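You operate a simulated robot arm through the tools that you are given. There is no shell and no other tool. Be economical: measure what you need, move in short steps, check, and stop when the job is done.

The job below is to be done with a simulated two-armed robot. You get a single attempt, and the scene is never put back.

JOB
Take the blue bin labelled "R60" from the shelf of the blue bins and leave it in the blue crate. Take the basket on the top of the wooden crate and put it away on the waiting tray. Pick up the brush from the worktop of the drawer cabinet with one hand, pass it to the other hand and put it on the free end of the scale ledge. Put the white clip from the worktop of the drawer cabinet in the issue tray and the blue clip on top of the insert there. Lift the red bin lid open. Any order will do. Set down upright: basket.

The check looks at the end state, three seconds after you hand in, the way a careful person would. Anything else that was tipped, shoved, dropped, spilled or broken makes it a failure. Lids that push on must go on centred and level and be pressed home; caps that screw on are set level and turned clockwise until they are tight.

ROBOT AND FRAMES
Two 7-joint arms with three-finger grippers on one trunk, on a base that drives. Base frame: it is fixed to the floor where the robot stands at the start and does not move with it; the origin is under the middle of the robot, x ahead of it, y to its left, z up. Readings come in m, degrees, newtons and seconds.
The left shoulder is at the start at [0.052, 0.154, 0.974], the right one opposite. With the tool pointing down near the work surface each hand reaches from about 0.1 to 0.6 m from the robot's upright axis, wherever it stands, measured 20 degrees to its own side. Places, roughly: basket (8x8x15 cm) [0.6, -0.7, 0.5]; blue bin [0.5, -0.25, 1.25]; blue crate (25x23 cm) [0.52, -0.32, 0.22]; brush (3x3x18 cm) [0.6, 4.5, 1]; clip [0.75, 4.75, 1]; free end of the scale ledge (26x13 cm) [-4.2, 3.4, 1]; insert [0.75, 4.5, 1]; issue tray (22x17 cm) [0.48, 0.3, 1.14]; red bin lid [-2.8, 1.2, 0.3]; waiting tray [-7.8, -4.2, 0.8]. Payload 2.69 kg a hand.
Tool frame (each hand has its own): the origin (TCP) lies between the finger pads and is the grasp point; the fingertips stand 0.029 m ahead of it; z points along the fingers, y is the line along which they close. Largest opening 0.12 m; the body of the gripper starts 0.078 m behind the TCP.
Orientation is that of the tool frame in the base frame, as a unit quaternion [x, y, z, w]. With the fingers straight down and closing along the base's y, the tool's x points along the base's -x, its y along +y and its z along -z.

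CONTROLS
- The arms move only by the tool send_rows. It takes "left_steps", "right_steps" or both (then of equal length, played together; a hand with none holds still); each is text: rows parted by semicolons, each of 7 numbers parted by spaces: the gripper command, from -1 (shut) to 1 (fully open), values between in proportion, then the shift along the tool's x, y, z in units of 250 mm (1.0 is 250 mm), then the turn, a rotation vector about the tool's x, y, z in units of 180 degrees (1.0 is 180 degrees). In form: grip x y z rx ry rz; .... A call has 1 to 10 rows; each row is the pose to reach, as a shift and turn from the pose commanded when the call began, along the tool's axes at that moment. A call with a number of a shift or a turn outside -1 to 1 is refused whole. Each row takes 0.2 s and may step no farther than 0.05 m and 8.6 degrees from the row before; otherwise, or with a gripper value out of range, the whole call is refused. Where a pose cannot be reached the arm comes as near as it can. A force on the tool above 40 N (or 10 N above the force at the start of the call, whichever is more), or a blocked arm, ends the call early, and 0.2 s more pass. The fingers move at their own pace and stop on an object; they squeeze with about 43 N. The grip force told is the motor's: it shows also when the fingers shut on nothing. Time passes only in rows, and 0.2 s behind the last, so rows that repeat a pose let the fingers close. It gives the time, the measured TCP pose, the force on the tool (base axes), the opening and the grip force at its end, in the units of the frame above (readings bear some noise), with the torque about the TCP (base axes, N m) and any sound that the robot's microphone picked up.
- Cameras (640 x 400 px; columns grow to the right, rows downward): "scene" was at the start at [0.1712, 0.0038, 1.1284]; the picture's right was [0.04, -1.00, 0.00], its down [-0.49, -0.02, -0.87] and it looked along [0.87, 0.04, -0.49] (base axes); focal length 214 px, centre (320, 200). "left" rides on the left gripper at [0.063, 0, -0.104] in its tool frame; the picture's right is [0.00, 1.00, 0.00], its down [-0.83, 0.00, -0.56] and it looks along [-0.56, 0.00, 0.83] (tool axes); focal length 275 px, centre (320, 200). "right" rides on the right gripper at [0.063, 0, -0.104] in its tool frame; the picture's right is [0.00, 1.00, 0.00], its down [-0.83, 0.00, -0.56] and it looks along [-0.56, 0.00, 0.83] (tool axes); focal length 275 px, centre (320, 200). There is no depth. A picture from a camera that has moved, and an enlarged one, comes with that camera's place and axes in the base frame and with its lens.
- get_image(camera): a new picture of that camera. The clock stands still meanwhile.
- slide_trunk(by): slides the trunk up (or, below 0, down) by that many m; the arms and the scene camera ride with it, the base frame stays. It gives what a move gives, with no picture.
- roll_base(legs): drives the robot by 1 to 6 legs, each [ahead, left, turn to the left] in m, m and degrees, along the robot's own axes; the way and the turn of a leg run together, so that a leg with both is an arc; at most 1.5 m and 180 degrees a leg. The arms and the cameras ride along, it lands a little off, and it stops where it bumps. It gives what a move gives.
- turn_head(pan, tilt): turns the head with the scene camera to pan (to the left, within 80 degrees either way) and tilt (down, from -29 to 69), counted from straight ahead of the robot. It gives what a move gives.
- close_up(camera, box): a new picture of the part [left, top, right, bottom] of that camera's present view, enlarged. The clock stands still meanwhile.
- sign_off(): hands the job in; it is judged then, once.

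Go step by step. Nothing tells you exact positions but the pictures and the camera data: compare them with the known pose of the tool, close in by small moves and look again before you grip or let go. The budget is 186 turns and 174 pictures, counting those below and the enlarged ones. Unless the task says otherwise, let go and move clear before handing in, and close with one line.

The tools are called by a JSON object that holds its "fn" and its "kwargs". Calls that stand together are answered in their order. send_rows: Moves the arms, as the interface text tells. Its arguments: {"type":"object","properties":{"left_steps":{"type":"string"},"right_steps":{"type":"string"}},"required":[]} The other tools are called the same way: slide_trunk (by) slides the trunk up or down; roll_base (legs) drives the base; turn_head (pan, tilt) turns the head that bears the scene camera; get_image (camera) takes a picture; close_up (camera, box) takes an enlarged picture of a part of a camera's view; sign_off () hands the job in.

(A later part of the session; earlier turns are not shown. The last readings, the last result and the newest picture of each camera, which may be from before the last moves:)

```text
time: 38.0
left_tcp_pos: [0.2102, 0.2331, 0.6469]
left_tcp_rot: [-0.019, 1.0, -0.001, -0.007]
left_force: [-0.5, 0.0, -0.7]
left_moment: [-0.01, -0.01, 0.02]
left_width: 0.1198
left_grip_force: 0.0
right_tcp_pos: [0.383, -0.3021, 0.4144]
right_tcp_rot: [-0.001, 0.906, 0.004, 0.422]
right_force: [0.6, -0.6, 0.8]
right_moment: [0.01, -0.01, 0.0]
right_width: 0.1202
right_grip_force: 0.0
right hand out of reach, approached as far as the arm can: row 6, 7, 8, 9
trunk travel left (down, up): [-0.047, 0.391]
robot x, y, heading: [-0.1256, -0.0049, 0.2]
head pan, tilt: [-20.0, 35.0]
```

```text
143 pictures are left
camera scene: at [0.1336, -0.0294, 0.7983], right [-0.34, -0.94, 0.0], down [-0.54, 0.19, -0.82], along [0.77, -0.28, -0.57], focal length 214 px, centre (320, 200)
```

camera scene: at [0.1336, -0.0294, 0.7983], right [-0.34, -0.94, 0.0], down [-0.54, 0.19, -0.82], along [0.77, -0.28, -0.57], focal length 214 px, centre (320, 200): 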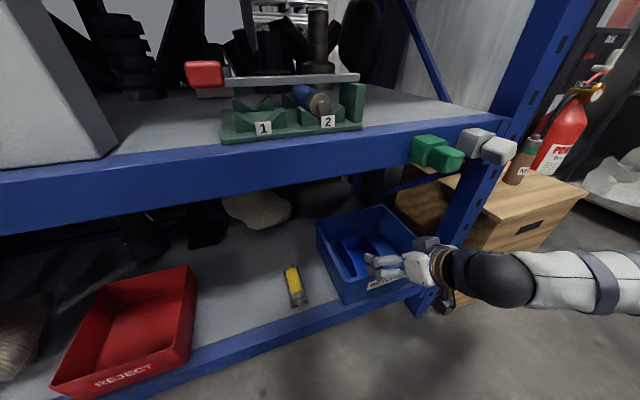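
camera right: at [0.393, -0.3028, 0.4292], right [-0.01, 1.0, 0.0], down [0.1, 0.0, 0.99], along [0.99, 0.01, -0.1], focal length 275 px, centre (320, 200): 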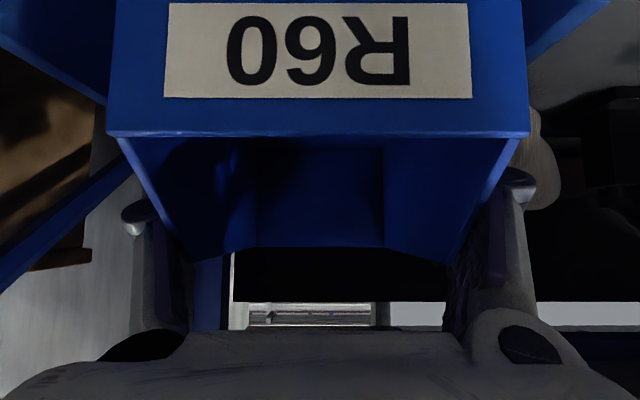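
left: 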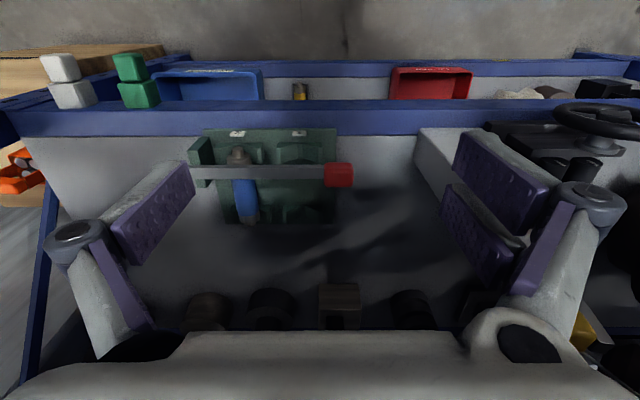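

R60 is done. I back away and look at the wooden crate to identify the basket.

{"fn": "roll_base", "kwargs": {"legs": [[-0.35, 0, 0], [0, -0.35, 0]]}}

{"fn": "turn_head", "kwargs": {"pan": -20, "tilt": 25}}

{"fn": "get_image", "kwargs": {"camera": "scene"}}

```text
time: 43.1
left_tcp_pos: [-0.1407, -0.1101, 0.6468]
left_tcp_rot: [-0.023, 1.0, -0.002, -0.008]
left_force: [0.1, 0.7, -0.4]
left_moment: [0.01, 0.02, -0.01]
left_width: 0.1202
left_grip_force: 0.1
right_tcp_pos: [0.0358, -0.644, 0.415]
right_tcp_rot: [-0.003, 0.906, 0.005, 0.422]
right_force: [0.2, 0.2, -0.6]
right_moment: [-0.02, -0.06, 0.0]
right_width: 0.1198
right_grip_force: 0.1
trunk travel left (down, up): [-0.047, 0.391]
robot x, y, heading: [-0.4726, -0.3463, 0.8]
head pan, tilt: [-20.0, 35.0]
```

```text
time: 43.9
left_tcp_pos: [-0.1404, -0.1104, 0.6461]
left_tcp_rot: [-0.023, 1.0, 0.0, -0.007]
left_force: [0.0, 0.3, 0.0]
left_moment: [0.03, 0.0, -0.02]
left_width: 0.1201
left_grip_force: 0.1
right_tcp_pos: [0.0348, -0.6438, 0.415]
right_tcp_rot: [-0.004, 0.907, 0.006, 0.421]
right_force: [-0.7, 0.0, 0.2]
right_moment: [0.03, -0.02, -0.04]
right_width: 0.1199
right_grip_force: 0.2
trunk travel left (down, up): [-0.047, 0.391]
robot x, y, heading: [-0.4801, -0.3467, 0.4]
head pan, tilt: [-20.0, 25.0]
```

```text
142 pictures are left
camera scene: at [-0.2115, -0.3746, 0.814], right [-0.33, -0.94, 0.0], down [-0.4, 0.14, -0.91], along [0.85, -0.3, -0.42], focal length 214 px, centre (320, 200)
```

scene: 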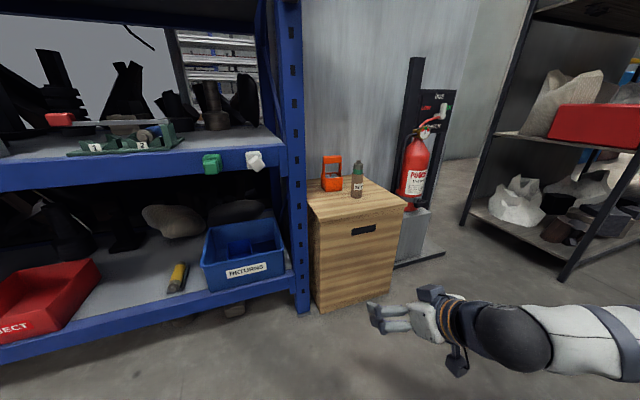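

The orange basket with a handle stands at the back-left of the crate, with a bottle beside it. Close-up.

{"fn": "close_up", "kwargs": {"camera": "scene", "box": [270, 130, 420, 260]}}

```text
3.08 times, centred on (345, 195) of scene
camera zoom: at [-0.2115, -0.3746, 0.814], right [-0.33, -0.94, 0.0], down [-0.4, 0.14, -0.91], along [0.85, -0.3, -0.42], focal length 660 px, centre (243, 215)
```

zoom: 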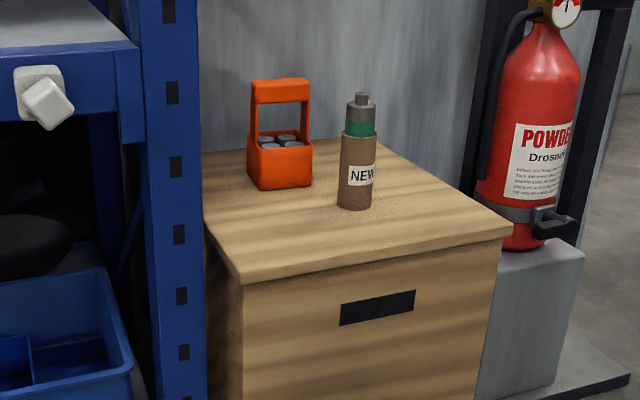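

The caddy stands ~8 cm wide around [0.64,-0.75], crate top z≈0.43, bar top ≈0.58. I'll raise the trunk, tuck the left hand and turn the right hand straight down.

{"fn": "slide_trunk", "kwargs": {"by": 0.25}}

{"fn": "send_rows", "kwargs": {"left_steps": "1 0.13 0 0 0 0 0; 1 0.26 0 0 0 0 0; 1 0.4 0 0 0 0 0; 1 0.54 0 0 0 0 0; 1 0.68 0 0 0 0 0; 1 0.68 0 0 0 0 0", "right_steps": "1 -0.1 0 -0.09 0 0.046 0; 1 -0.2 0 -0.17 0 0.092 0; 1 -0.3 0 -0.26 0 0.139 0; 1 -0.3 0 -0.26 0 0.185 0; 1 -0.3 0 -0.26 0 0.231 0; 1 -0.3 0 -0.26 0 0.278 0"}}

{"fn": "send_rows", "kwargs": {"right_steps": "1 0 0 0 0 0 -0.047; 1 0 0 0 0 0 -0.094; 1 0 0 0 0 0 -0.141; 1 0 0 0 0 0 -0.188; 1 0 0 0 0 0 -0.235; 1 0 0 0 0 0 -0.282; 1 0 0 0 0 0 -0.329; 1 0 0 0 0 0 -0.376; 1 0 0 0 0 0 -0.423; 1 0 0 0 0 0 -0.47"}}

{"fn": "get_image", "kwargs": {"camera": "scene"}}

```text
time: 46.4
left_tcp_pos: [-0.1401, -0.11, 0.8963]
left_tcp_rot: [-0.023, 1.0, -0.001, -0.008]
left_force: [-0.2, -0.3, -0.2]
left_moment: [-0.01, 0.01, 0.0]
left_width: 0.12
left_grip_force: 0.1
right_tcp_pos: [0.0351, -0.6427, 0.6643]
right_tcp_rot: [-0.004, 0.907, 0.006, 0.422]
right_force: [-0.5, -0.1, -0.4]
right_moment: [0.0, 0.0, 0.01]
right_width: 0.12
right_grip_force: 0.0
trunk travel left (down, up): [-0.297, 0.141]
robot x, y, heading: [-0.4766, -0.3478, 0.6]
head pan, tilt: [-20.0, 25.0]
```

```text
time: 47.8
left_tcp_pos: [-0.308, -0.1165, 0.9042]
left_tcp_rot: [-0.023, 1.0, 0.0, -0.008]
left_force: [0.8, 0.2, -0.7]
left_moment: [0.02, 0.02, 0.0]
left_width: 0.12
left_grip_force: 0.1
left hand out of reach, approached as far as the arm can: row 5, 6
right_tcp_pos: [0.034, -0.6434, 0.7643]
right_tcp_rot: [-0.006, 1.0, 0.003, -0.001]
right_force: [0.2, 0.3, 0.4]
right_moment: [-0.01, 0.01, -0.04]
right_width: 0.1199
right_grip_force: 0.0
trunk travel left (down, up): [-0.297, 0.141]
robot x, y, heading: [-0.4731, -0.3457, 1.0]
head pan, tilt: [-20.0, 25.0]
```

```text
time: 50.0
left_tcp_pos: [-0.3091, -0.1175, 0.9043]
left_tcp_rot: [-0.023, 1.0, -0.001, -0.008]
left_force: [-0.2, 0.5, 0.4]
left_moment: [0.02, 0.01, 0.0]
left_width: 0.1203
left_grip_force: 0.0
right_tcp_pos: [0.0338, -0.6445, 0.7635]
right_tcp_rot: [-0.679, 0.734, 0.004, 0.002]
right_force: [-0.2, -0.3, 0.0]
right_moment: [0.01, 0.0, 0.0]
right_width: 0.12
right_grip_force: 0.0
trunk travel left (down, up): [-0.297, 0.141]
robot x, y, heading: [-0.4707, -0.3473, 0.7]
head pan, tilt: [-20.0, 25.0]
```

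```text
140 pictures are left
camera scene: at [-0.2921, -0.3754, 1.0835], right [-0.33, -0.94, 0.0], down [-0.4, 0.14, -0.91], along [0.85, -0.3, -0.42], focal length 214 px, centre (320, 200)
```

scene: 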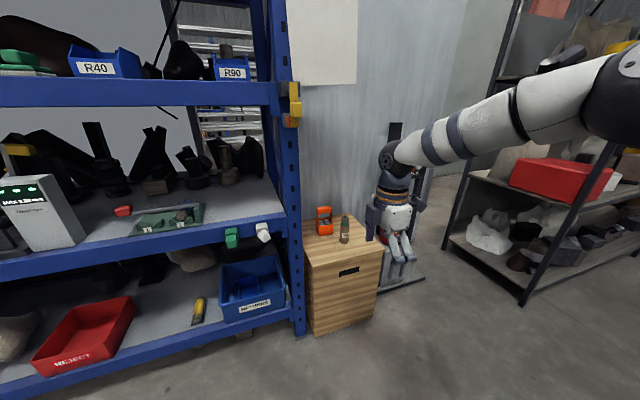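

Everything is clear to approach; I move right 0.2 m and forward 0.48 m toward the wooden crate.

{"fn": "roll_base", "kwargs": {"legs": [[0, -0.2, 0], [0.48, 0, 0]]}}

{"fn": "turn_head", "kwargs": {"pan": -15, "tilt": 45}}

{"fn": "get_image", "kwargs": {"camera": "scene"}}

{"fn": "get_image", "kwargs": {"camera": "right"}}

```text
time: 54.6
left_tcp_pos: [0.168, -0.3094, 0.9046]
left_tcp_rot: [-0.025, 1.0, 0.0, -0.008]
left_force: [0.5, 0.3, 0.3]
left_moment: [-0.02, 0.04, -0.03]
left_width: 0.12
left_grip_force: 0.1
right_tcp_pos: [0.5129, -0.834, 0.7628]
right_tcp_rot: [-0.68, 0.734, 0.003, 0.002]
right_force: [0.6, 0.6, 0.4]
right_moment: [0.0, 0.02, 0.0]
right_width: 0.1202
right_grip_force: 0.0
trunk travel left (down, up): [-0.297, 0.141]
robot x, y, heading: [0.0014, -0.54, 0.8]
head pan, tilt: [-20.0, 25.0]
```

```text
time: 55.5
left_tcp_pos: [0.1671, -0.3089, 0.9033]
left_tcp_rot: [-0.025, 1.0, 0.0, -0.008]
left_force: [0.2, -0.8, -0.1]
left_moment: [0.04, 0.01, -0.01]
left_width: 0.12
left_grip_force: 0.1
right_tcp_pos: [0.5123, -0.8344, 0.7637]
right_tcp_rot: [-0.679, 0.734, 0.004, 0.001]
right_force: [0.0, 0.5, 0.3]
right_moment: [0.0, 0.02, 0.01]
right_width: 0.1199
right_grip_force: 0.1
trunk travel left (down, up): [-0.297, 0.141]
robot x, y, heading: [0.0032, -0.54, 1.1]
head pan, tilt: [-15.0, 45.0]
```

```text
139 pictures are left
camera scene: at [0.1773, -0.5575, 1.053], right [-0.24, -0.97, 0.0], down [-0.69, 0.17, -0.71], along [0.69, -0.17, -0.71], focal length 214 px, centre (320, 200)
```

scene: 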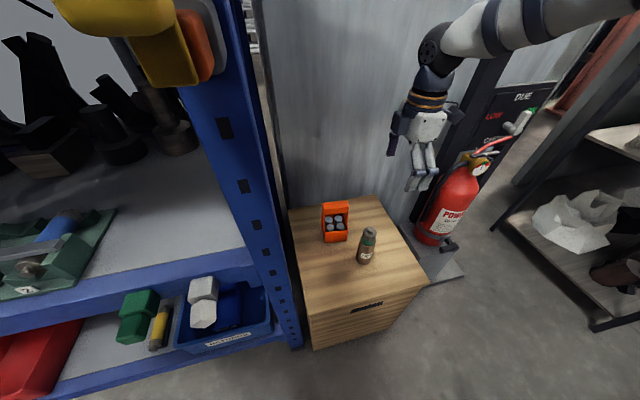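

```text
138 pictures are left
camera right: at [0.509, -0.8963, 0.8675], right [-1.0, 0.07, 0.0], down [0.06, 0.83, 0.56], along [0.04, 0.56, -0.83], focal length 275 px, centre (320, 200)
```

right: 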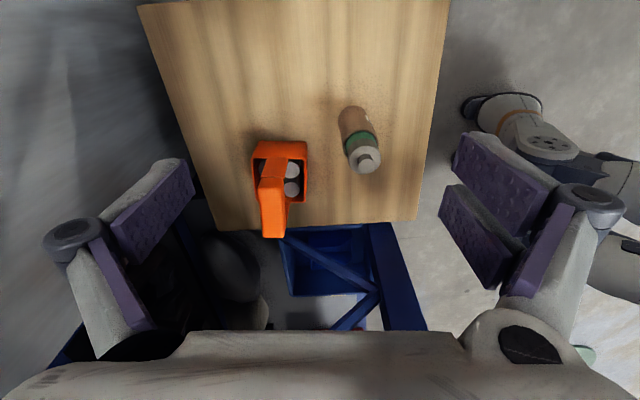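

The handle bar runs along base y at about [0.585,-0.705], top z≈0.60. I move the hand above it, squared up.

{"fn": "send_rows", "kwargs": {"right_steps": "1 -0.134 -0.062 0.06 0 0 -0.006; 1 -0.268 -0.125 0.12 0 0 -0.012; 1 -0.4 -0.187 0.18 0 0 -0.018; 1 -0.537 -0.25 0.24 0 0 -0.025; 1 -0.537 -0.25 0.24 0 0 -0.025"}}

{"fn": "get_image", "kwargs": {"camera": "right"}}

{"fn": "close_up", "kwargs": {"camera": "scene", "box": [260, 120, 460, 280]}}

```text
time: 56.7
left_tcp_pos: [0.1675, -0.3088, 0.9037]
left_tcp_rot: [-0.026, 1.0, -0.001, -0.008]
left_force: [-0.5, 0.2, 1.0]
left_moment: [0.0, -0.01, -0.02]
left_width: 0.1198
left_grip_force: 0.1
right_tcp_pos: [0.5846, -0.707, 0.7051]
right_tcp_rot: [0.708, -0.706, -0.003, -0.001]
right_force: [0.5, 0.6, 0.2]
right_moment: [0.03, -0.01, -0.02]
right_width: 0.1198
right_grip_force: 0.1
trunk travel left (down, up): [-0.297, 0.141]
robot x, y, heading: [0.005, -0.5409, 1.0]
head pan, tilt: [-15.0, 45.0]
```

```text
137 pictures are left
camera right: at [0.5858, -0.7685, 0.8092], right [-1.0, -0.01, 0.0], down [0.0, 0.83, 0.56], along [-0.01, 0.56, -0.83], focal length 275 px, centre (320, 200)
```

right: 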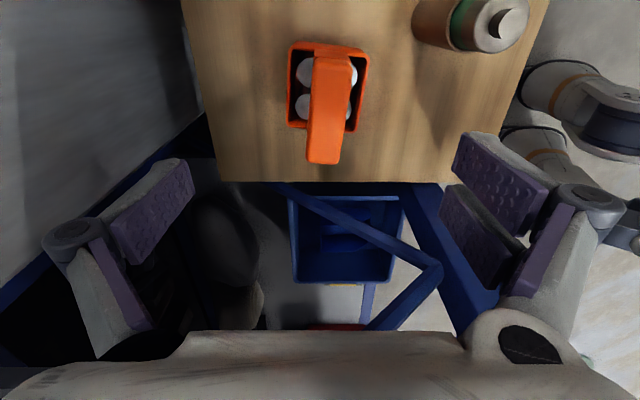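

```text
2.50 times, centred on (360, 200) of scene
camera zoom: at [0.1772, -0.5576, 1.053], right [-0.24, -0.97, 0.0], down [-0.69, 0.17, -0.71], along [0.69, -0.17, -0.71], focal length 536 px, centre (220, 200)
```

zoom: 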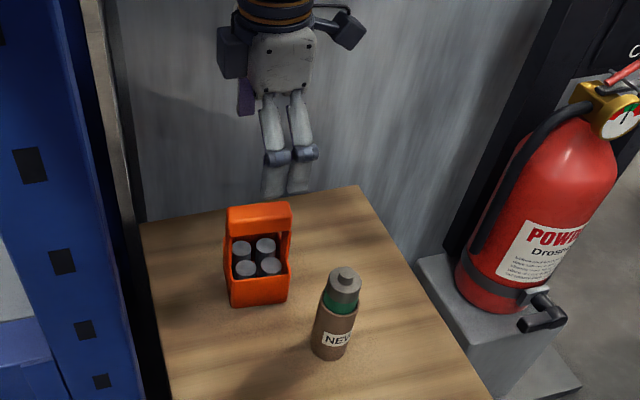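

The bar centre is at [0.578,-0.705], turned about 4°. I descend to grip it just under its top.

{"fn": "send_rows", "kwargs": {"right_steps": "1 -0.004 0.012 0.12 0 0 0.01; 1 -0.008 0.024 0.25 0 0 0.02; 1 -0.008 0.024 0.38 0 0 0.02; 1 -0.008 0.024 0.47 0 0 0.02; 1 -0.008 0.024 0.47 0 0 0.02; 0 -0.008 0.024 0.47 0 0 0.02; -1 -0.008 0.024 0.47 0 0 0.02; -1 -0.008 0.024 0.47 0 0 0.02; -1 -0.008 0.024 0.47 0 0 0.02"}}

{"fn": "get_image", "kwargs": {"camera": "right"}}

{"fn": "close_up", "kwargs": {"camera": "scene", "box": [260, 120, 460, 280]}}

```text
time: 58.7
left_tcp_pos: [0.1677, -0.3087, 0.9046]
left_tcp_rot: [-0.025, 1.0, 0.0, -0.008]
left_force: [-0.3, 0.3, 0.2]
left_moment: [0.0, 0.0, 0.0]
left_width: 0.1199
left_grip_force: 0.0
right_tcp_pos: [0.579, -0.7029, 0.5866]
right_tcp_rot: [-0.685, 0.728, 0.003, 0.002]
right_force: [1.6, 0.2, 0.9]
right_moment: [-0.05, 0.03, 0.01]
right_width: 0.0261
right_grip_force: 43.3
trunk travel left (down, up): [-0.297, 0.141]
robot x, y, heading: [0.0024, -0.54, 0.6]
head pan, tilt: [-15.0, 45.0]
```

```text
135 pictures are left
camera right: at [0.5763, -0.765, 0.6904], right [-1.0, 0.06, 0.0], down [0.05, 0.83, 0.56], along [0.03, 0.56, -0.83], focal length 275 px, centre (320, 200)
```

right: 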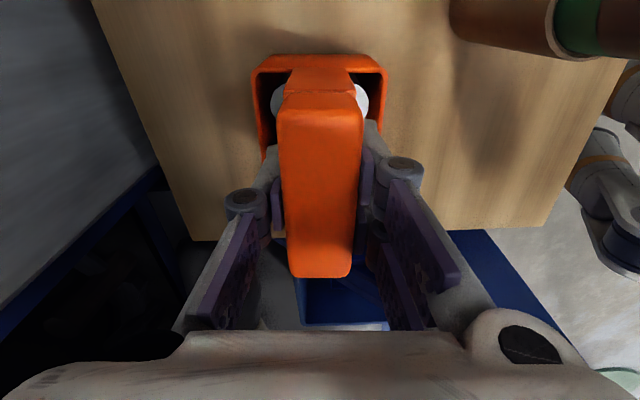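

```text
2.50 times, centred on (360, 200) of scene
camera zoom: at [0.1773, -0.5574, 1.053], right [-0.24, -0.97, 0.0], down [-0.69, 0.17, -0.71], along [0.69, -0.17, -0.71], focal length 536 px, centre (220, 200)
```

zoom: 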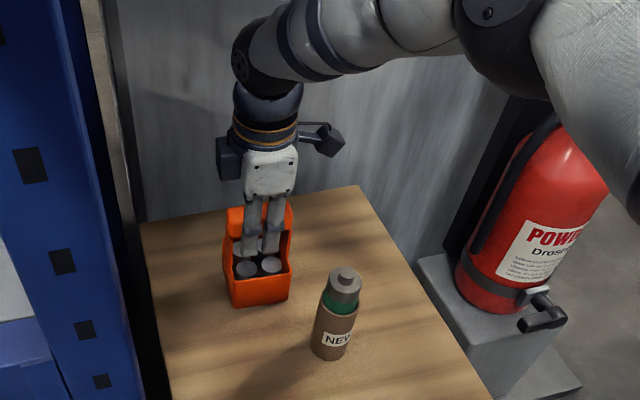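

The bar is gripped at 2.6 cm. I lift it straight up 18 cm.

{"fn": "send_rows", "kwargs": {"right_steps": "-1 0 0 -0.06 0 0 0; -1 0 0 -0.16 0 0 0; -1 0 0 -0.3 0 0 0; -1 0 0 -0.44 0 0 0; -1 0 0 -0.58 0 0 0; -1 0 0 -0.72 0 0 0; -1 0 0 -0.72 0 0 0"}}

{"fn": "get_image", "kwargs": {"camera": "scene"}}

```text
time: 60.3
left_tcp_pos: [0.1671, -0.3076, 0.9034]
left_tcp_rot: [-0.025, 1.0, 0.0, -0.008]
left_force: [0.1, 0.2, -0.5]
left_moment: [-0.01, 0.01, -0.02]
left_width: 0.1202
left_grip_force: 0.1
right_tcp_pos: [0.5785, -0.7018, 0.767]
right_tcp_rot: [-0.686, 0.728, 0.003, 0.001]
right_force: [0.3, 0.7, -2.4]
right_moment: [0.02, -0.01, -0.04]
right_width: 0.0261
right_grip_force: 42.9
trunk travel left (down, up): [-0.297, 0.141]
robot x, y, heading: [0.0015, -0.5411, 0.7]
head pan, tilt: [-15.0, 45.0]
```

```text
133 pictures are left
camera scene: at [0.1776, -0.5576, 1.0529], right [-0.24, -0.97, 0.0], down [-0.69, 0.17, -0.71], along [0.69, -0.17, -0.71], focal length 214 px, centre (320, 200)
```

scene: 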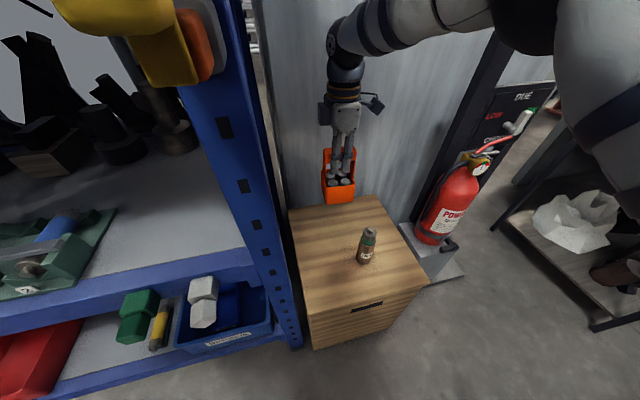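

The basket hangs free. I back off 0.7 m, tuck the hand in, and look for the way toward the waiting tray.

{"fn": "roll_base", "kwargs": {"legs": [[-0.7, 0, 0]]}}

{"fn": "send_rows", "kwargs": {"right_steps": "-1 0 0.13 -0.03 0 0 0; -1 0 0.26 -0.06 0 0 0; -1 0 0.39 -0.09 0 0 0; -1 0 0.52 -0.12 0 0 0; -1 0 0.64 -0.15 0 0 0; -1 0 0.64 -0.15 0 0 0"}}

{"fn": "roll_base", "kwargs": {"legs": [[0, 0, -150]]}}

{"fn": "turn_head", "kwargs": {"pan": 0, "tilt": 15}}

{"fn": "get_image", "kwargs": {"camera": "scene"}}

```text
time: 64.1
left_tcp_pos: [-0.5335, -0.3198, 0.9044]
left_tcp_rot: [-0.023, 1.0, 0.0, -0.007]
left_force: [-0.3, 0.9, -0.1]
left_moment: [-0.01, -0.04, 0.0]
left_width: 0.1198
left_grip_force: 0.0
right_tcp_pos: [-0.124, -0.714, 0.7665]
right_tcp_rot: [-0.684, 0.729, 0.004, 0.001]
right_force: [0.1, 0.3, -3.2]
right_moment: [0.04, 0.01, -0.01]
right_width: 0.0264
right_grip_force: 42.9
trunk travel left (down, up): [-0.297, 0.141]
robot x, y, heading: [-0.6964, -0.5463, 0.6]
head pan, tilt: [-15.0, 45.0]
```

```text
time: 65.5
left_tcp_pos: [-0.5326, -0.3202, 0.9047]
left_tcp_rot: [-0.024, 1.0, 0.0, -0.008]
left_force: [-0.5, 0.4, -0.2]
left_moment: [0.0, 0.03, -0.02]
left_width: 0.1199
left_grip_force: 0.1
right_tcp_pos: [-0.2832, -0.7042, 0.8049]
right_tcp_rot: [-0.684, 0.729, 0.003, 0.002]
right_force: [-0.1, 0.8, -4.0]
right_moment: [0.04, -0.01, -0.03]
right_width: 0.0264
right_grip_force: 42.5
trunk travel left (down, up): [-0.297, 0.141]
robot x, y, heading: [-0.7001, -0.5499, 0.8]
head pan, tilt: [-15.0, 45.0]
```

```text
time: 72.1
left_tcp_pos: [-0.7261, -0.8316, 0.9048]
left_tcp_rot: [0.959, 0.284, 0.007, -0.002]
left_force: [0.6, -1.0, -0.1]
left_moment: [-0.01, -0.02, 0.0]
left_width: 0.1202
left_grip_force: 0.0
right_tcp_pos: [-1.1362, -0.6239, 0.8058]
right_tcp_rot: [0.525, 0.851, 0.0, 0.004]
right_force: [-0.6, 0.4, -2.7]
right_moment: [-0.02, 0.0, -0.02]
right_width: 0.0263
right_grip_force: 43.1
trunk travel left (down, up): [-0.297, 0.141]
robot x, y, heading: [-0.6974, -0.5479, -149.2]
head pan, tilt: [-15.0, 45.0]
```

```text
time: 73.0
left_tcp_pos: [-0.7269, -0.8308, 0.9048]
left_tcp_rot: [0.959, 0.284, 0.008, -0.003]
left_force: [1.0, -0.7, -0.6]
left_moment: [-0.02, 0.01, -0.01]
left_width: 0.12
left_grip_force: 0.1
right_tcp_pos: [-1.1368, -0.6241, 0.8053]
right_tcp_rot: [0.525, 0.851, 0.0, 0.004]
right_force: [0.6, 0.1, -4.0]
right_moment: [-0.05, 0.0, 0.04]
right_width: 0.0263
right_grip_force: 43.2
trunk travel left (down, up): [-0.297, 0.141]
robot x, y, heading: [-0.6991, -0.5466, -148.9]
head pan, tilt: [0.0, 15.0]
```

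```text
132 pictures are left
camera scene: at [-0.8585, -0.6456, 1.0996], right [-0.51, 0.86, 0.0], down [0.22, 0.13, -0.97], along [-0.83, -0.5, -0.26], focal length 214 px, centre (320, 200)
```

scene: 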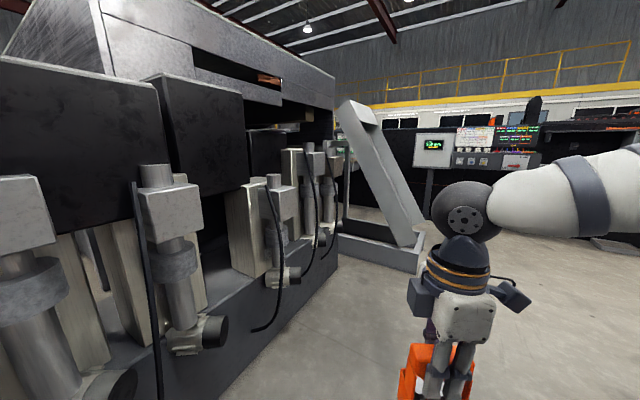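

A large machine is on the left of the direct line; the aisle opens to the right. I look further around.

{"fn": "turn_head", "kwargs": {"pan": -45, "tilt": 15}}

{"fn": "get_image", "kwargs": {"camera": "scene"}}

```text
time: 74.1
left_tcp_pos: [-0.7254, -0.8312, 0.9041]
left_tcp_rot: [0.959, 0.284, 0.007, -0.003]
left_force: [0.3, 0.4, -0.5]
left_moment: [0.01, 0.02, 0.03]
left_width: 0.1203
left_grip_force: 0.1
right_tcp_pos: [-1.1361, -0.623, 0.8051]
right_tcp_rot: [0.526, 0.851, 0.0, 0.004]
right_force: [1.1, -0.6, -3.3]
right_moment: [-0.04, 0.0, 0.03]
right_width: 0.0261
right_grip_force: 43.2
trunk travel left (down, up): [-0.297, 0.141]
robot x, y, heading: [-0.6996, -0.546, -148.8]
head pan, tilt: [-45.0, 15.0]
```

```text
131 pictures are left
camera scene: at [-0.8691, -0.575, 1.0997], right [0.24, 0.97, 0.0], down [0.25, -0.06, -0.97], along [-0.94, 0.23, -0.26], focal length 214 px, centre (320, 200)
```

scene: 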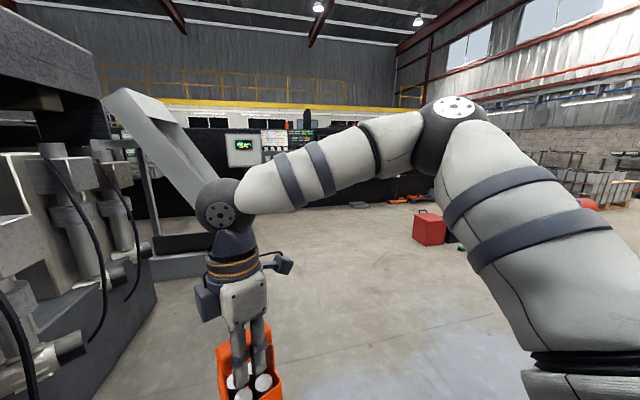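

Open floor lies along -x, and the red bin is at about (-2.7,1.2). I turn to face -x and drive 2.5 m.

{"fn": "roll_base", "kwargs": {"legs": [[0, 0, -31], [1.3, -0.4, 0], [1.2, -0.2, 0]]}}

{"fn": "turn_head", "kwargs": {"pan": 35, "tilt": 10}}

{"fn": "get_image", "kwargs": {"camera": "scene"}}

{"fn": "turn_head", "kwargs": {"pan": -20, "tilt": 10}}

{"fn": "get_image", "kwargs": {"camera": "scene"}}

```text
time: 88.0
left_tcp_pos: [-3.3224, -0.1371, 0.9049]
left_tcp_rot: [1.0, 0.003, 0.009, 0.0]
left_force: [0.7, 0.2, 0.4]
left_moment: [0.02, -0.02, -0.03]
left_width: 0.1201
left_grip_force: 0.1
right_tcp_pos: [-3.5564, 0.2582, 0.8062]
right_tcp_rot: [0.743, 0.67, -0.001, 0.003]
right_force: [-0.1, 0.6, -3.1]
right_moment: [-0.03, -0.01, 0.02]
right_width: 0.0264
right_grip_force: 42.4
trunk travel left (down, up): [-0.297, 0.141]
robot x, y, heading: [-3.1486, 0.0917, 178.3]
head pan, tilt: [-45.0, 15.0]
```

```text
time: 89.5
left_tcp_pos: [-3.322, -0.1365, 0.9046]
left_tcp_rot: [1.0, 0.004, 0.009, 0.0]
left_force: [0.1, -0.1, -0.3]
left_moment: [-0.01, 0.02, -0.02]
left_width: 0.1201
left_grip_force: 0.1
right_tcp_pos: [-3.5559, 0.2583, 0.8057]
right_tcp_rot: [0.742, 0.67, -0.002, 0.003]
right_force: [0.0, 0.3, -3.1]
right_moment: [-0.02, 0.01, -0.01]
right_width: 0.0263
right_grip_force: 42.4
trunk travel left (down, up): [-0.297, 0.141]
robot x, y, heading: [-3.146, 0.0839, 178.7]
head pan, tilt: [35.0, 10.0]
```

```text
130 pictures are left
camera scene: at [-3.317, 0.0371, 1.1079], right [-0.55, 0.83, 0.0], down [0.15, 0.1, -0.98], along [-0.82, -0.54, -0.17], focal length 214 px, centre (320, 200)
```

scene: 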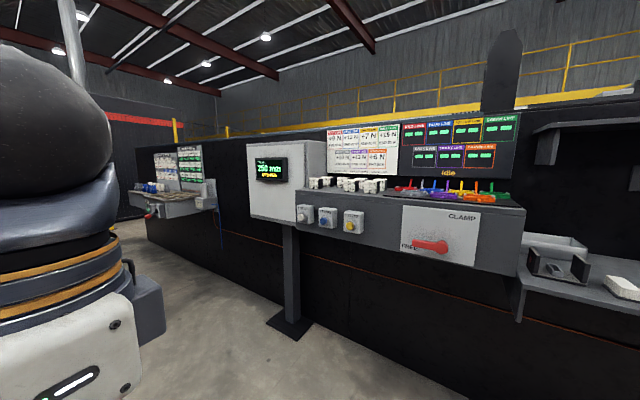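

```text
time: 90.8
left_tcp_pos: [-3.3212, -0.1373, 0.9046]
left_tcp_rot: [1.0, 0.003, 0.009, 0.0]
left_force: [0.7, -0.4, -0.7]
left_moment: [0.0, -0.01, 0.01]
left_width: 0.1198
left_grip_force: 0.0
right_tcp_pos: [-3.5557, 0.2584, 0.8045]
right_tcp_rot: [0.742, 0.67, -0.002, 0.004]
right_force: [-0.6, 0.3, -4.1]
right_moment: [0.0, -0.02, 0.0]
right_width: 0.0264
right_grip_force: 43.1
trunk travel left (down, up): [-0.297, 0.141]
robot x, y, heading: [-3.1445, 0.0851, 178.3]
head pan, tilt: [-20.0, 10.0]
```

```text
129 pictures are left
camera scene: at [-3.3259, 0.1224, 1.1079], right [0.37, 0.93, 0.0], down [0.16, -0.06, -0.98], along [-0.92, 0.36, -0.17], focal length 214 px, centre (320, 200)
```

scene: 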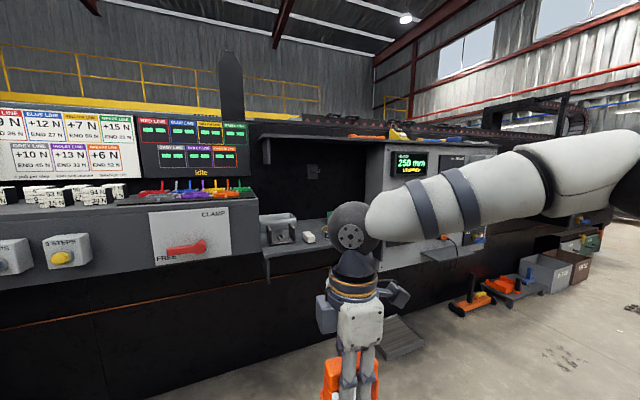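

A long machine line stands at x≈-4.5; an aisle runs along -y between it and the big machine. I turn into the aisle and look down it.

{"fn": "roll_base", "kwargs": {"legs": [[0.42, 0, 0], [0, 0, 91]]}}

{"fn": "turn_head", "kwargs": {"pan": 0, "tilt": 15}}

{"fn": "get_image", "kwargs": {"camera": "scene"}}

```text
time: 97.2
left_tcp_pos: [-3.3412, -0.0768, 0.9041]
left_tcp_rot: [0.702, 0.712, 0.005, -0.006]
left_force: [0.2, -0.3, 0.1]
left_moment: [0.01, 0.02, -0.01]
left_width: 0.1203
left_grip_force: 0.1
right_tcp_pos: [-3.7355, -0.3146, 0.805]
right_tcp_rot: [0.047, 0.999, 0.002, 0.004]
right_force: [0.1, 0.2, -2.9]
right_moment: [0.01, 0.01, -0.02]
right_width: 0.0264
right_grip_force: 42.9
trunk travel left (down, up): [-0.297, 0.141]
robot x, y, heading: [-3.5635, 0.0951, -91.3]
head pan, tilt: [-20.0, 10.0]
```

```text
time: 98.0
left_tcp_pos: [-3.3411, -0.0784, 0.9047]
left_tcp_rot: [0.702, 0.712, 0.006, -0.005]
left_force: [0.1, 0.3, 0.4]
left_moment: [-0.01, -0.01, 0.01]
left_width: 0.1201
left_grip_force: 0.0
right_tcp_pos: [-3.7338, -0.3146, 0.8044]
right_tcp_rot: [0.049, 0.999, 0.002, 0.004]
right_force: [0.2, 0.4, -3.4]
right_moment: [-0.02, -0.01, 0.03]
right_width: 0.0264
right_grip_force: 42.7
trunk travel left (down, up): [-0.297, 0.141]
robot x, y, heading: [-3.5668, 0.0963, -90.8]
head pan, tilt: [0.0, 15.0]
```

```text
128 pictures are left
camera scene: at [-3.5675, -0.0921, 1.0997], right [-1.0, 0.02, 0.0], down [0.01, 0.26, -0.97], along [-0.02, -0.97, -0.26], focal length 214 px, centre (320, 200)
```

scene: 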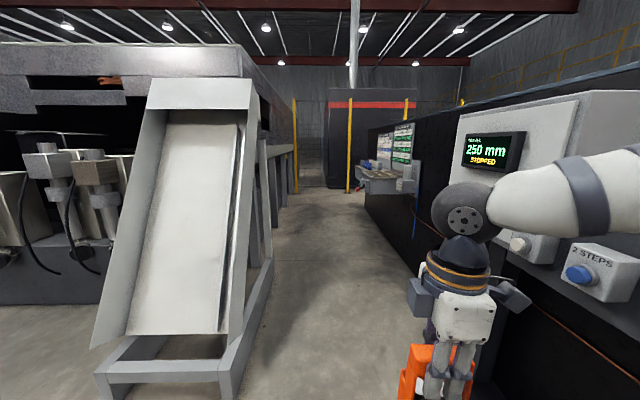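

The aisle is about 1 m wide between the conveyor frame (x≈-3.2) and the line (x≈-4.2). I drive down it 3.4 m and look to the right.

{"fn": "roll_base", "kwargs": {"legs": [[1.5, -0.04, 0], [1.5, 0, 0], [0.5, 0, 0]]}}

{"fn": "turn_head", "kwargs": {"pan": -35, "tilt": 10}}

{"fn": "get_image", "kwargs": {"camera": "scene"}}

```text
refused: leg 1 is longer than a leg can be; nothing moved
```

```text
time: 99.0
left_tcp_pos: [-3.3416, -0.0777, 0.9034]
left_tcp_rot: [0.702, 0.713, 0.007, -0.006]
left_force: [-0.6, -0.4, -0.5]
left_moment: [0.04, 0.0, 0.01]
left_width: 0.1199
left_grip_force: 0.1
right_tcp_pos: [-3.7337, -0.3148, 0.8053]
right_tcp_rot: [0.048, 0.999, 0.002, 0.004]
right_force: [0.3, 0.6, -2.8]
right_moment: [0.02, -0.02, 0.01]
right_width: 0.0262
right_grip_force: 42.7
trunk travel left (down, up): [-0.297, 0.141]
robot x, y, heading: [-3.5689, 0.0962, -91.1]
head pan, tilt: [-35.0, 10.0]
```

```text
127 pictures are left
camera scene: at [-3.6204, -0.0739, 1.1078], right [-0.81, 0.59, 0.0], down [0.1, 0.14, -0.98], along [-0.58, -0.8, -0.17], focal length 214 px, centre (320, 200)
```

scene: 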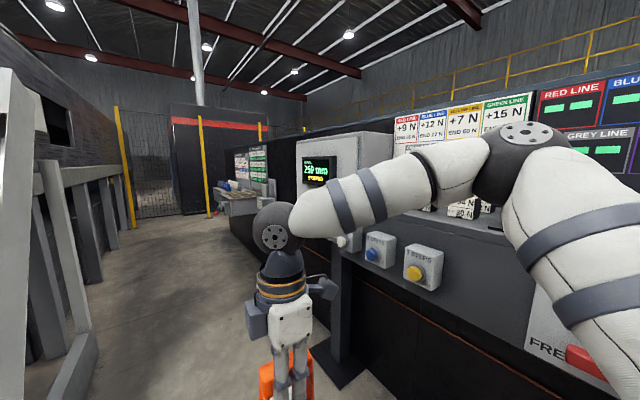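

{"fn": "roll_base", "kwargs": {"legs": [[0.3, -0.09, 0], [1.4, 0, 0], [1.4, 0, 0], [0.4, 0, 0]]}}

{"fn": "get_image", "kwargs": {"camera": "scene"}}

```text
time: 105.0
left_tcp_pos: [-3.4447, -1.1796, 0.9081]
left_tcp_rot: [0.688, 0.726, -0.002, 0.0]
left_force: [0.2, -0.9, 0.1]
left_moment: [-0.04, 0.0, 0.03]
left_width: 0.1201
left_grip_force: 0.1
right_tcp_pos: [-3.8297, -1.4308, 0.8079]
right_tcp_rot: [0.032, 0.999, -0.003, 0.005]
right_force: [0.5, 0.5, -3.8]
right_moment: [0.0, -0.01, -0.01]
right_width: 0.0264
right_grip_force: 43.1
trunk travel left (down, up): [-0.297, 0.141]
robot x, y, heading: [-3.6763, -1.0231, -89.4]
head pan, tilt: [-35.0, 10.0]
stopped in leg 2: the robot was blocked; the commanded pose is now the measured one
```

```text
126 pictures are left
camera scene: at [-3.725, -1.1836, 1.1096], right [-0.83, 0.56, -0.01], down [0.1, 0.13, -0.99], along [-0.55, -0.82, -0.17], focal length 214 px, centre (320, 200)
```

scene: 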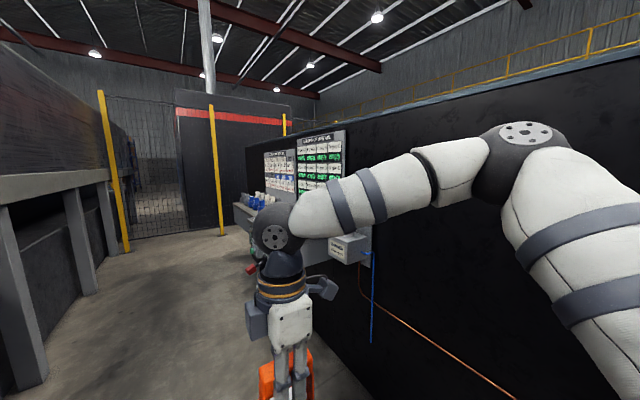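

Something blocked me at y=-1.02. I look down left and right to find what.

{"fn": "turn_head", "kwargs": {"pan": 60, "tilt": 40}}

{"fn": "get_image", "kwargs": {"camera": "scene"}}

{"fn": "turn_head", "kwargs": {"pan": -75, "tilt": 40}}

{"fn": "get_image", "kwargs": {"camera": "scene"}}

```text
time: 106.7
left_tcp_pos: [-3.4455, -1.1808, 0.9086]
left_tcp_rot: [0.688, 0.725, -0.004, 0.0]
left_force: [-0.2, -0.9, -0.2]
left_moment: [-0.02, 0.0, -0.01]
left_width: 0.12
left_grip_force: 0.1
right_tcp_pos: [-3.8307, -1.4303, 0.8104]
right_tcp_rot: [0.034, 0.999, -0.004, 0.004]
right_force: [0.3, 0.0, -3.0]
right_moment: [-0.01, -0.03, 0.03]
right_width: 0.0265
right_grip_force: 43.2
trunk travel left (down, up): [-0.297, 0.141]
robot x, y, heading: [-3.6723, -1.0211, -89.4]
head pan, tilt: [60.0, 40.0]
```

```text
125 pictures are left
camera scene: at [-3.5985, -1.1475, 1.0623], right [-0.49, -0.87, 0.01], down [-0.56, 0.31, -0.77], along [0.67, -0.38, -0.64], focal length 214 px, centre (320, 200)
```

scene: 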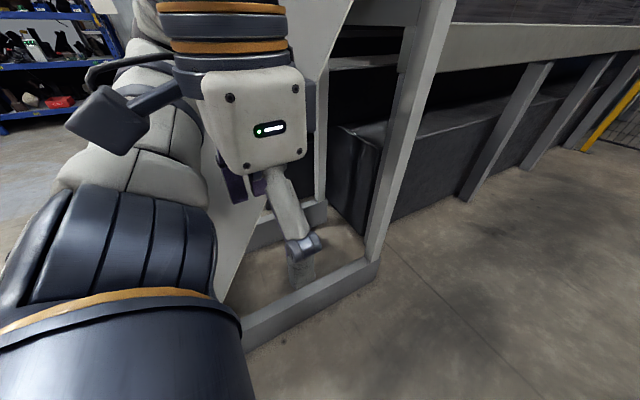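

```text
time: 108.9
left_tcp_pos: [-3.445, -1.179, 0.9075]
left_tcp_rot: [0.689, 0.725, -0.002, -0.001]
left_force: [-0.8, -1.1, 0.4]
left_moment: [0.03, -0.01, 0.03]
left_width: 0.1199
left_grip_force: 0.2
right_tcp_pos: [-3.8315, -1.4283, 0.8099]
right_tcp_rot: [0.034, 0.999, -0.005, 0.005]
right_force: [1.2, 0.1, -2.6]
right_moment: [0.0, -0.01, 0.01]
right_width: 0.0261
right_grip_force: 42.8
trunk travel left (down, up): [-0.297, 0.141]
robot x, y, heading: [-3.6747, -1.0212, -89.7]
head pan, tilt: [-75.0, 40.0]
```

```text
124 pictures are left
camera scene: at [-3.7546, -1.1285, 1.0613], right [-0.27, 0.96, -0.01], down [0.62, 0.16, -0.77], along [-0.74, -0.21, -0.64], focal length 214 px, centre (320, 200)
```

scene: 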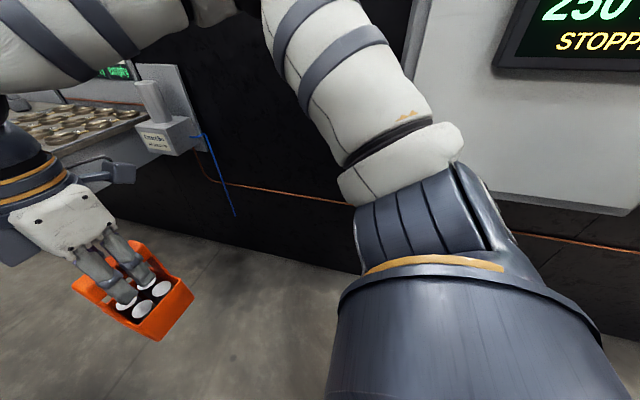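

The left arm is touching the conveyor chute; on the right there is still room (wall x≈-4.4). I back slightly, sidestep right 0.13 m and continue.

{"fn": "roll_base", "kwargs": {"legs": [[-0.05, 0, 0], [0, -0.13, -0.6], [0.5, 0, 0]]}}

{"fn": "turn_head", "kwargs": {"pan": -30, "tilt": 12}}

{"fn": "get_image", "kwargs": {"camera": "scene"}}

```text
time: 113.7
left_tcp_pos: [-3.58, -1.6524, 0.9039]
left_tcp_rot: [0.695, 0.719, 0.001, -0.005]
left_force: [-0.4, -0.8, 0.3]
left_moment: [-0.02, 0.0, 0.03]
left_width: 0.12
left_grip_force: 0.1
right_tcp_pos: [-3.9704, -1.8947, 0.805]
right_tcp_rot: [0.043, 0.999, 0.002, 0.003]
right_force: [-0.4, -0.8, -3.8]
right_moment: [0.02, 0.0, 0.0]
right_width: 0.0263
right_grip_force: 42.9
trunk travel left (down, up): [-0.297, 0.141]
robot x, y, heading: [-3.8062, -1.4816, -90.6]
head pan, tilt: [-75.0, 40.0]
```

```text
time: 114.8
left_tcp_pos: [-3.5803, -1.6522, 0.9061]
left_tcp_rot: [0.695, 0.719, 0.0, -0.007]
left_force: [1.1, 1.0, -1.0]
left_moment: [0.02, -0.01, 0.0]
left_width: 0.1198
left_grip_force: 0.0
right_tcp_pos: [-3.9717, -1.895, 0.8043]
right_tcp_rot: [0.043, 0.999, 0.001, 0.002]
right_force: [0.2, 0.0, -3.7]
right_moment: [-0.03, 0.0, 0.01]
right_width: 0.0265
right_grip_force: 42.5
trunk travel left (down, up): [-0.297, 0.141]
robot x, y, heading: [-3.8019, -1.4845, -90.6]
head pan, tilt: [-30.0, 12.0]
```

```text
123 pictures are left
camera scene: at [-3.853, -1.6574, 1.1046], right [-0.86, 0.51, 0.0], down [0.11, 0.18, -0.98], along [-0.5, -0.84, -0.21], focal length 214 px, centre (320, 200)
```

scene: 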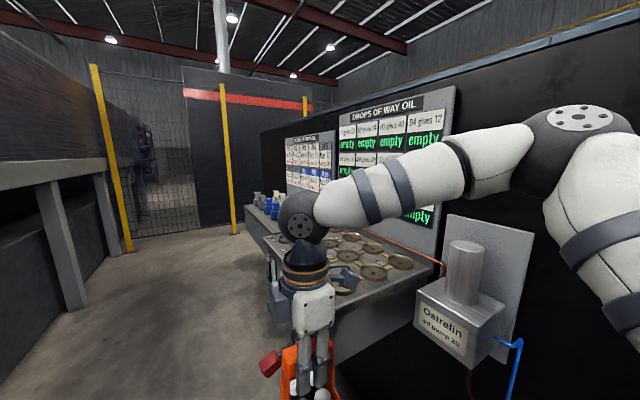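

The way ahead is free, with a ledge on the right. I shift left a little and drive 1.9 m further.

{"fn": "roll_base", "kwargs": {"legs": [[0.3, 0.17, 0], [1.2, 0, 0], [0.5, 0, 0]]}}

{"fn": "turn_head", "kwargs": {"pan": -60, "tilt": 12}}

{"fn": "get_image", "kwargs": {"camera": "scene"}}

```text
time: 125.2
left_tcp_pos: [-3.4422, -3.6484, 0.9046]
left_tcp_rot: [0.698, 0.716, 0.002, -0.007]
left_force: [0.4, 0.8, 0.8]
left_moment: [0.03, -0.02, 0.04]
left_width: 0.1199
left_grip_force: 0.0
right_tcp_pos: [-3.8364, -3.8856, 0.8045]
right_tcp_rot: [0.047, 0.999, 0.002, 0.002]
right_force: [-0.3, 0.1, -3.3]
right_moment: [0.02, -0.03, 0.01]
right_width: 0.0265
right_grip_force: 43.2
trunk travel left (down, up): [-0.297, 0.141]
robot x, y, heading: [-3.6688, -3.4809, -91.0]
head pan, tilt: [-30.0, 12.0]
```

```text
time: 126.2
left_tcp_pos: [-3.4428, -3.6478, 0.9044]
left_tcp_rot: [0.698, 0.716, 0.001, -0.006]
left_force: [0.9, -0.1, -0.9]
left_moment: [0.03, -0.05, -0.01]
left_width: 0.12
left_grip_force: 0.0
right_tcp_pos: [-3.8369, -3.8855, 0.805]
right_tcp_rot: [0.047, 0.999, 0.002, 0.002]
right_force: [-0.4, 0.7, -2.8]
right_moment: [0.04, -0.01, 0.01]
right_width: 0.0264
right_grip_force: 42.8
trunk travel left (down, up): [-0.297, 0.141]
robot x, y, heading: [-3.6707, -3.477, -91.1]
head pan, tilt: [-60.0, 12.0]
```

```text
122 pictures are left
camera scene: at [-3.7494, -3.6153, 1.1046], right [-0.49, 0.87, 0.0], down [0.18, 0.1, -0.98], along [-0.86, -0.47, -0.21], focal length 214 px, centre (320, 200)
```

scene: 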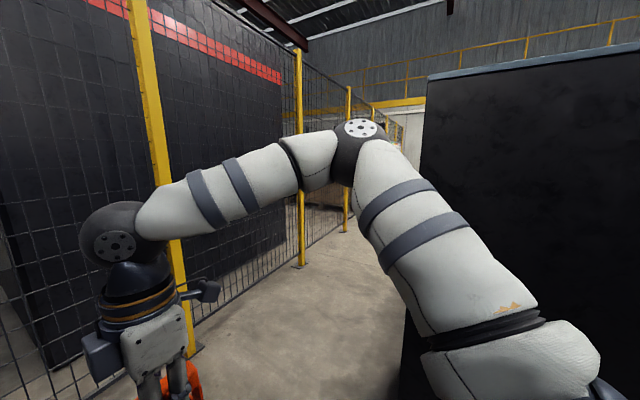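

A passage opens toward -x between the fence (y≈-4.75) and the line's end (y≈-3.65). I move to y≈-4.23, turn right and look along it.

{"fn": "roll_base", "kwargs": {"legs": [[0.74, 0.05, 0], [0, 0, -89]]}}

{"fn": "turn_head", "kwargs": {"pan": 0, "tilt": 15}}

{"fn": "get_image", "kwargs": {"camera": "scene"}}

```text
time: 132.6
left_tcp_pos: [-3.6231, -4.4714, 0.9144]
left_tcp_rot: [0.942, 0.336, -0.015, 0.006]
left_force: [0.8, -0.7, -0.5]
left_moment: [-0.01, 0.0, -0.02]
left_width: 0.1198
left_grip_force: 0.2
right_tcp_pos: [-4.0529, -4.3079, 0.8095]
right_tcp_rot: [0.483, 0.875, -0.01, 0.008]
right_force: [-0.6, 0.3, -3.0]
right_moment: [-0.01, -0.01, 0.0]
right_width: 0.0266
right_grip_force: 43.5
trunk travel left (down, up): [-0.297, 0.141]
robot x, y, heading: [-3.6332, -4.2073, -143.5]
head pan, tilt: [-60.0, 12.0]
stopped in leg 2: the robot was blocked; the commanded pose is now the measured one
```

```text
time: 133.9
left_tcp_pos: [-3.6241, -4.473, 0.9144]
left_tcp_rot: [0.941, 0.337, -0.014, 0.004]
left_force: [0.1, 0.1, 0.2]
left_moment: [0.0, 0.0, 0.0]
left_width: 0.1202
left_grip_force: 0.1
right_tcp_pos: [-4.0515, -4.3066, 0.8107]
right_tcp_rot: [0.484, 0.875, -0.013, 0.008]
right_force: [-0.8, -0.1, -3.8]
right_moment: [0.0, 0.0, 0.0]
right_width: 0.0262
right_grip_force: 43.2
trunk travel left (down, up): [-0.297, 0.141]
robot x, y, heading: [-3.6328, -4.2085, -143.7]
head pan, tilt: [0.0, 15.0]
```

```text
121 pictures are left
camera scene: at [-3.7718, -4.2955, 1.1031], right [-0.59, 0.8, -0.02], down [0.2, 0.13, -0.97], along [-0.78, -0.58, -0.24], focal length 214 px, centre (320, 200)
```

scene: 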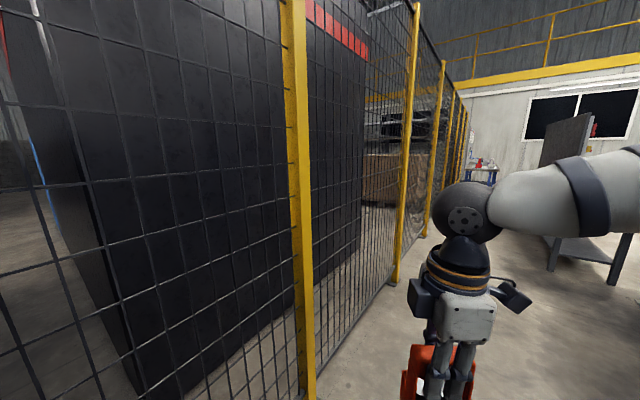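

The left elbow met the fence. I move 0.2 m away from it (+y) and finish the turn.

{"fn": "roll_base", "kwargs": {"legs": [[-0.12, -0.16, 0], [0, 0, -36]]}}

{"fn": "get_image", "kwargs": {"camera": "scene"}}

```text
time: 137.5
left_tcp_pos: [-3.796, -4.242, 0.9058]
left_tcp_rot: [1.0, 0.028, -0.003, -0.008]
left_force: [-0.9, 0.2, -0.9]
left_moment: [-0.02, 0.01, 0.0]
left_width: 0.12
left_grip_force: 0.0
right_tcp_pos: [-4.041, -3.8533, 0.8051]
right_tcp_rot: [0.732, 0.681, -0.001, 0.004]
right_force: [-0.5, 0.3, -4.2]
right_moment: [-0.04, 0.02, 0.02]
right_width: 0.0262
right_grip_force: 42.6
trunk travel left (down, up): [-0.297, 0.141]
robot x, y, heading: [-3.6292, -4.01, -179.8]
head pan, tilt: [0.0, 15.0]
```

```text
120 pictures are left
camera scene: at [-3.8139, -4.014, 1.0997], right [0.0, 1.0, 0.0], down [0.26, 0.0, -0.97], along [-0.97, 0.0, -0.26], focal length 214 px, centre (320, 200)
```

scene: 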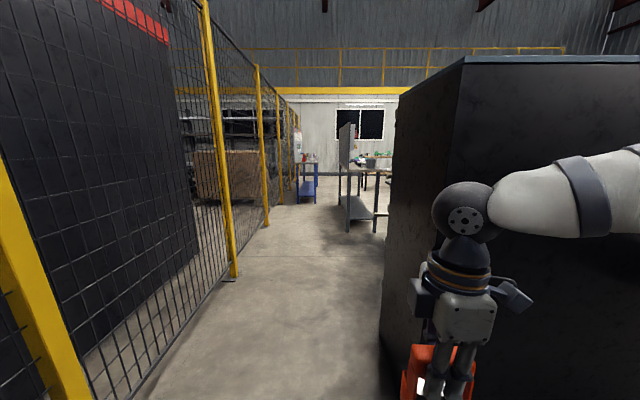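

The passage is about 1.1 m wide. I draw both hands forward and inward to pull the elbows in before driving through.

{"fn": "send_rows", "kwargs": {"left_steps": "1 -0.13 -0.07 0 0 0 0; 1 -0.27 -0.14 0 0 0 0; 1 -0.4 -0.21 0 0 0 0; 1 -0.53 -0.28 0 0 0 0; 1 -0.67 -0.35 0 0 0 0; 1 -0.8 -0.4 0 0 0 0", "right_steps": "-1 0 -0.1 0 0 0 0; -1 0 -0.2 0 0 0 0; -1 0 -0.3 0 0 0 0; -1 0 -0.3 0 0 0 0; -1 0 -0.3 0 0 0 0; -1 0 -0.3 0 0 0 0"}}

{"fn": "roll_base", "kwargs": {"legs": [[0.3, 0.16, 0], [1.2, 0, 0], [0.8, 0, 0]]}}

{"fn": "get_image", "kwargs": {"camera": "scene"}}

```text
time: 138.9
left_tcp_pos: [-4.0035, -4.1535, 0.9089]
left_tcp_rot: [1.0, 0.027, -0.002, -0.008]
left_force: [-0.5, 0.9, 0.4]
left_moment: [0.02, 0.0, -0.01]
left_width: 0.1201
left_grip_force: 0.1
right_tcp_pos: [-4.118, -3.8468, 0.8042]
right_tcp_rot: [0.733, 0.681, -0.001, 0.004]
right_force: [0.4, 1.0, -3.9]
right_moment: [-0.02, 0.04, 0.0]
right_width: 0.0264
right_grip_force: 43.1
trunk travel left (down, up): [-0.297, 0.141]
robot x, y, heading: [-3.6229, -4.0142, -179.8]
head pan, tilt: [0.0, 15.0]
```

```text
time: 150.7
left_tcp_pos: [-6.296, -4.3101, 0.9093]
left_tcp_rot: [1.0, 0.017, -0.003, -0.009]
left_force: [0.1, -0.5, 0.2]
left_moment: [0.04, -0.02, 0.03]
left_width: 0.12
left_grip_force: 0.0
right_tcp_pos: [-6.4057, -4.0018, 0.8043]
right_tcp_rot: [0.739, 0.674, 0.0, 0.004]
right_force: [-0.5, 0.2, -3.8]
right_moment: [-0.04, 0.0, -0.01]
right_width: 0.0264
right_grip_force: 42.7
trunk travel left (down, up): [-0.297, 0.141]
robot x, y, heading: [-5.9197, -4.1756, 179.5]
head pan, tilt: [0.0, 15.0]
```

```text
119 pictures are left
camera scene: at [-6.1055, -4.1735, 1.0997], right [0.01, 1.0, 0.0], down [0.26, 0.0, -0.97], along [-0.97, 0.01, -0.26], focal length 214 px, centre (320, 200)
```

scene: 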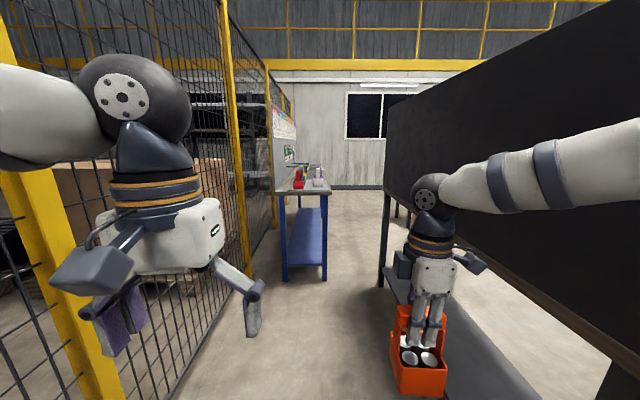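

I'm through. Ahead is a blue-framed table with items; I zoom on it to find the waiting tray.

{"fn": "close_up", "kwargs": {"camera": "scene", "box": [250, 110, 370, 290]}}

```text
2.22 times, centred on (310, 200) of scene
camera zoom: at [-6.1055, -4.1735, 1.0997], right [0.01, 1.0, 0.0], down [0.26, 0.0, -0.97], along [-0.97, 0.01, -0.26], focal length 477 px, centre (342, 200)
```

zoom: 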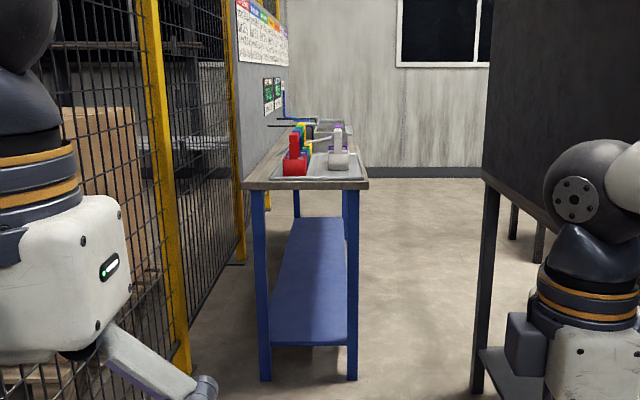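

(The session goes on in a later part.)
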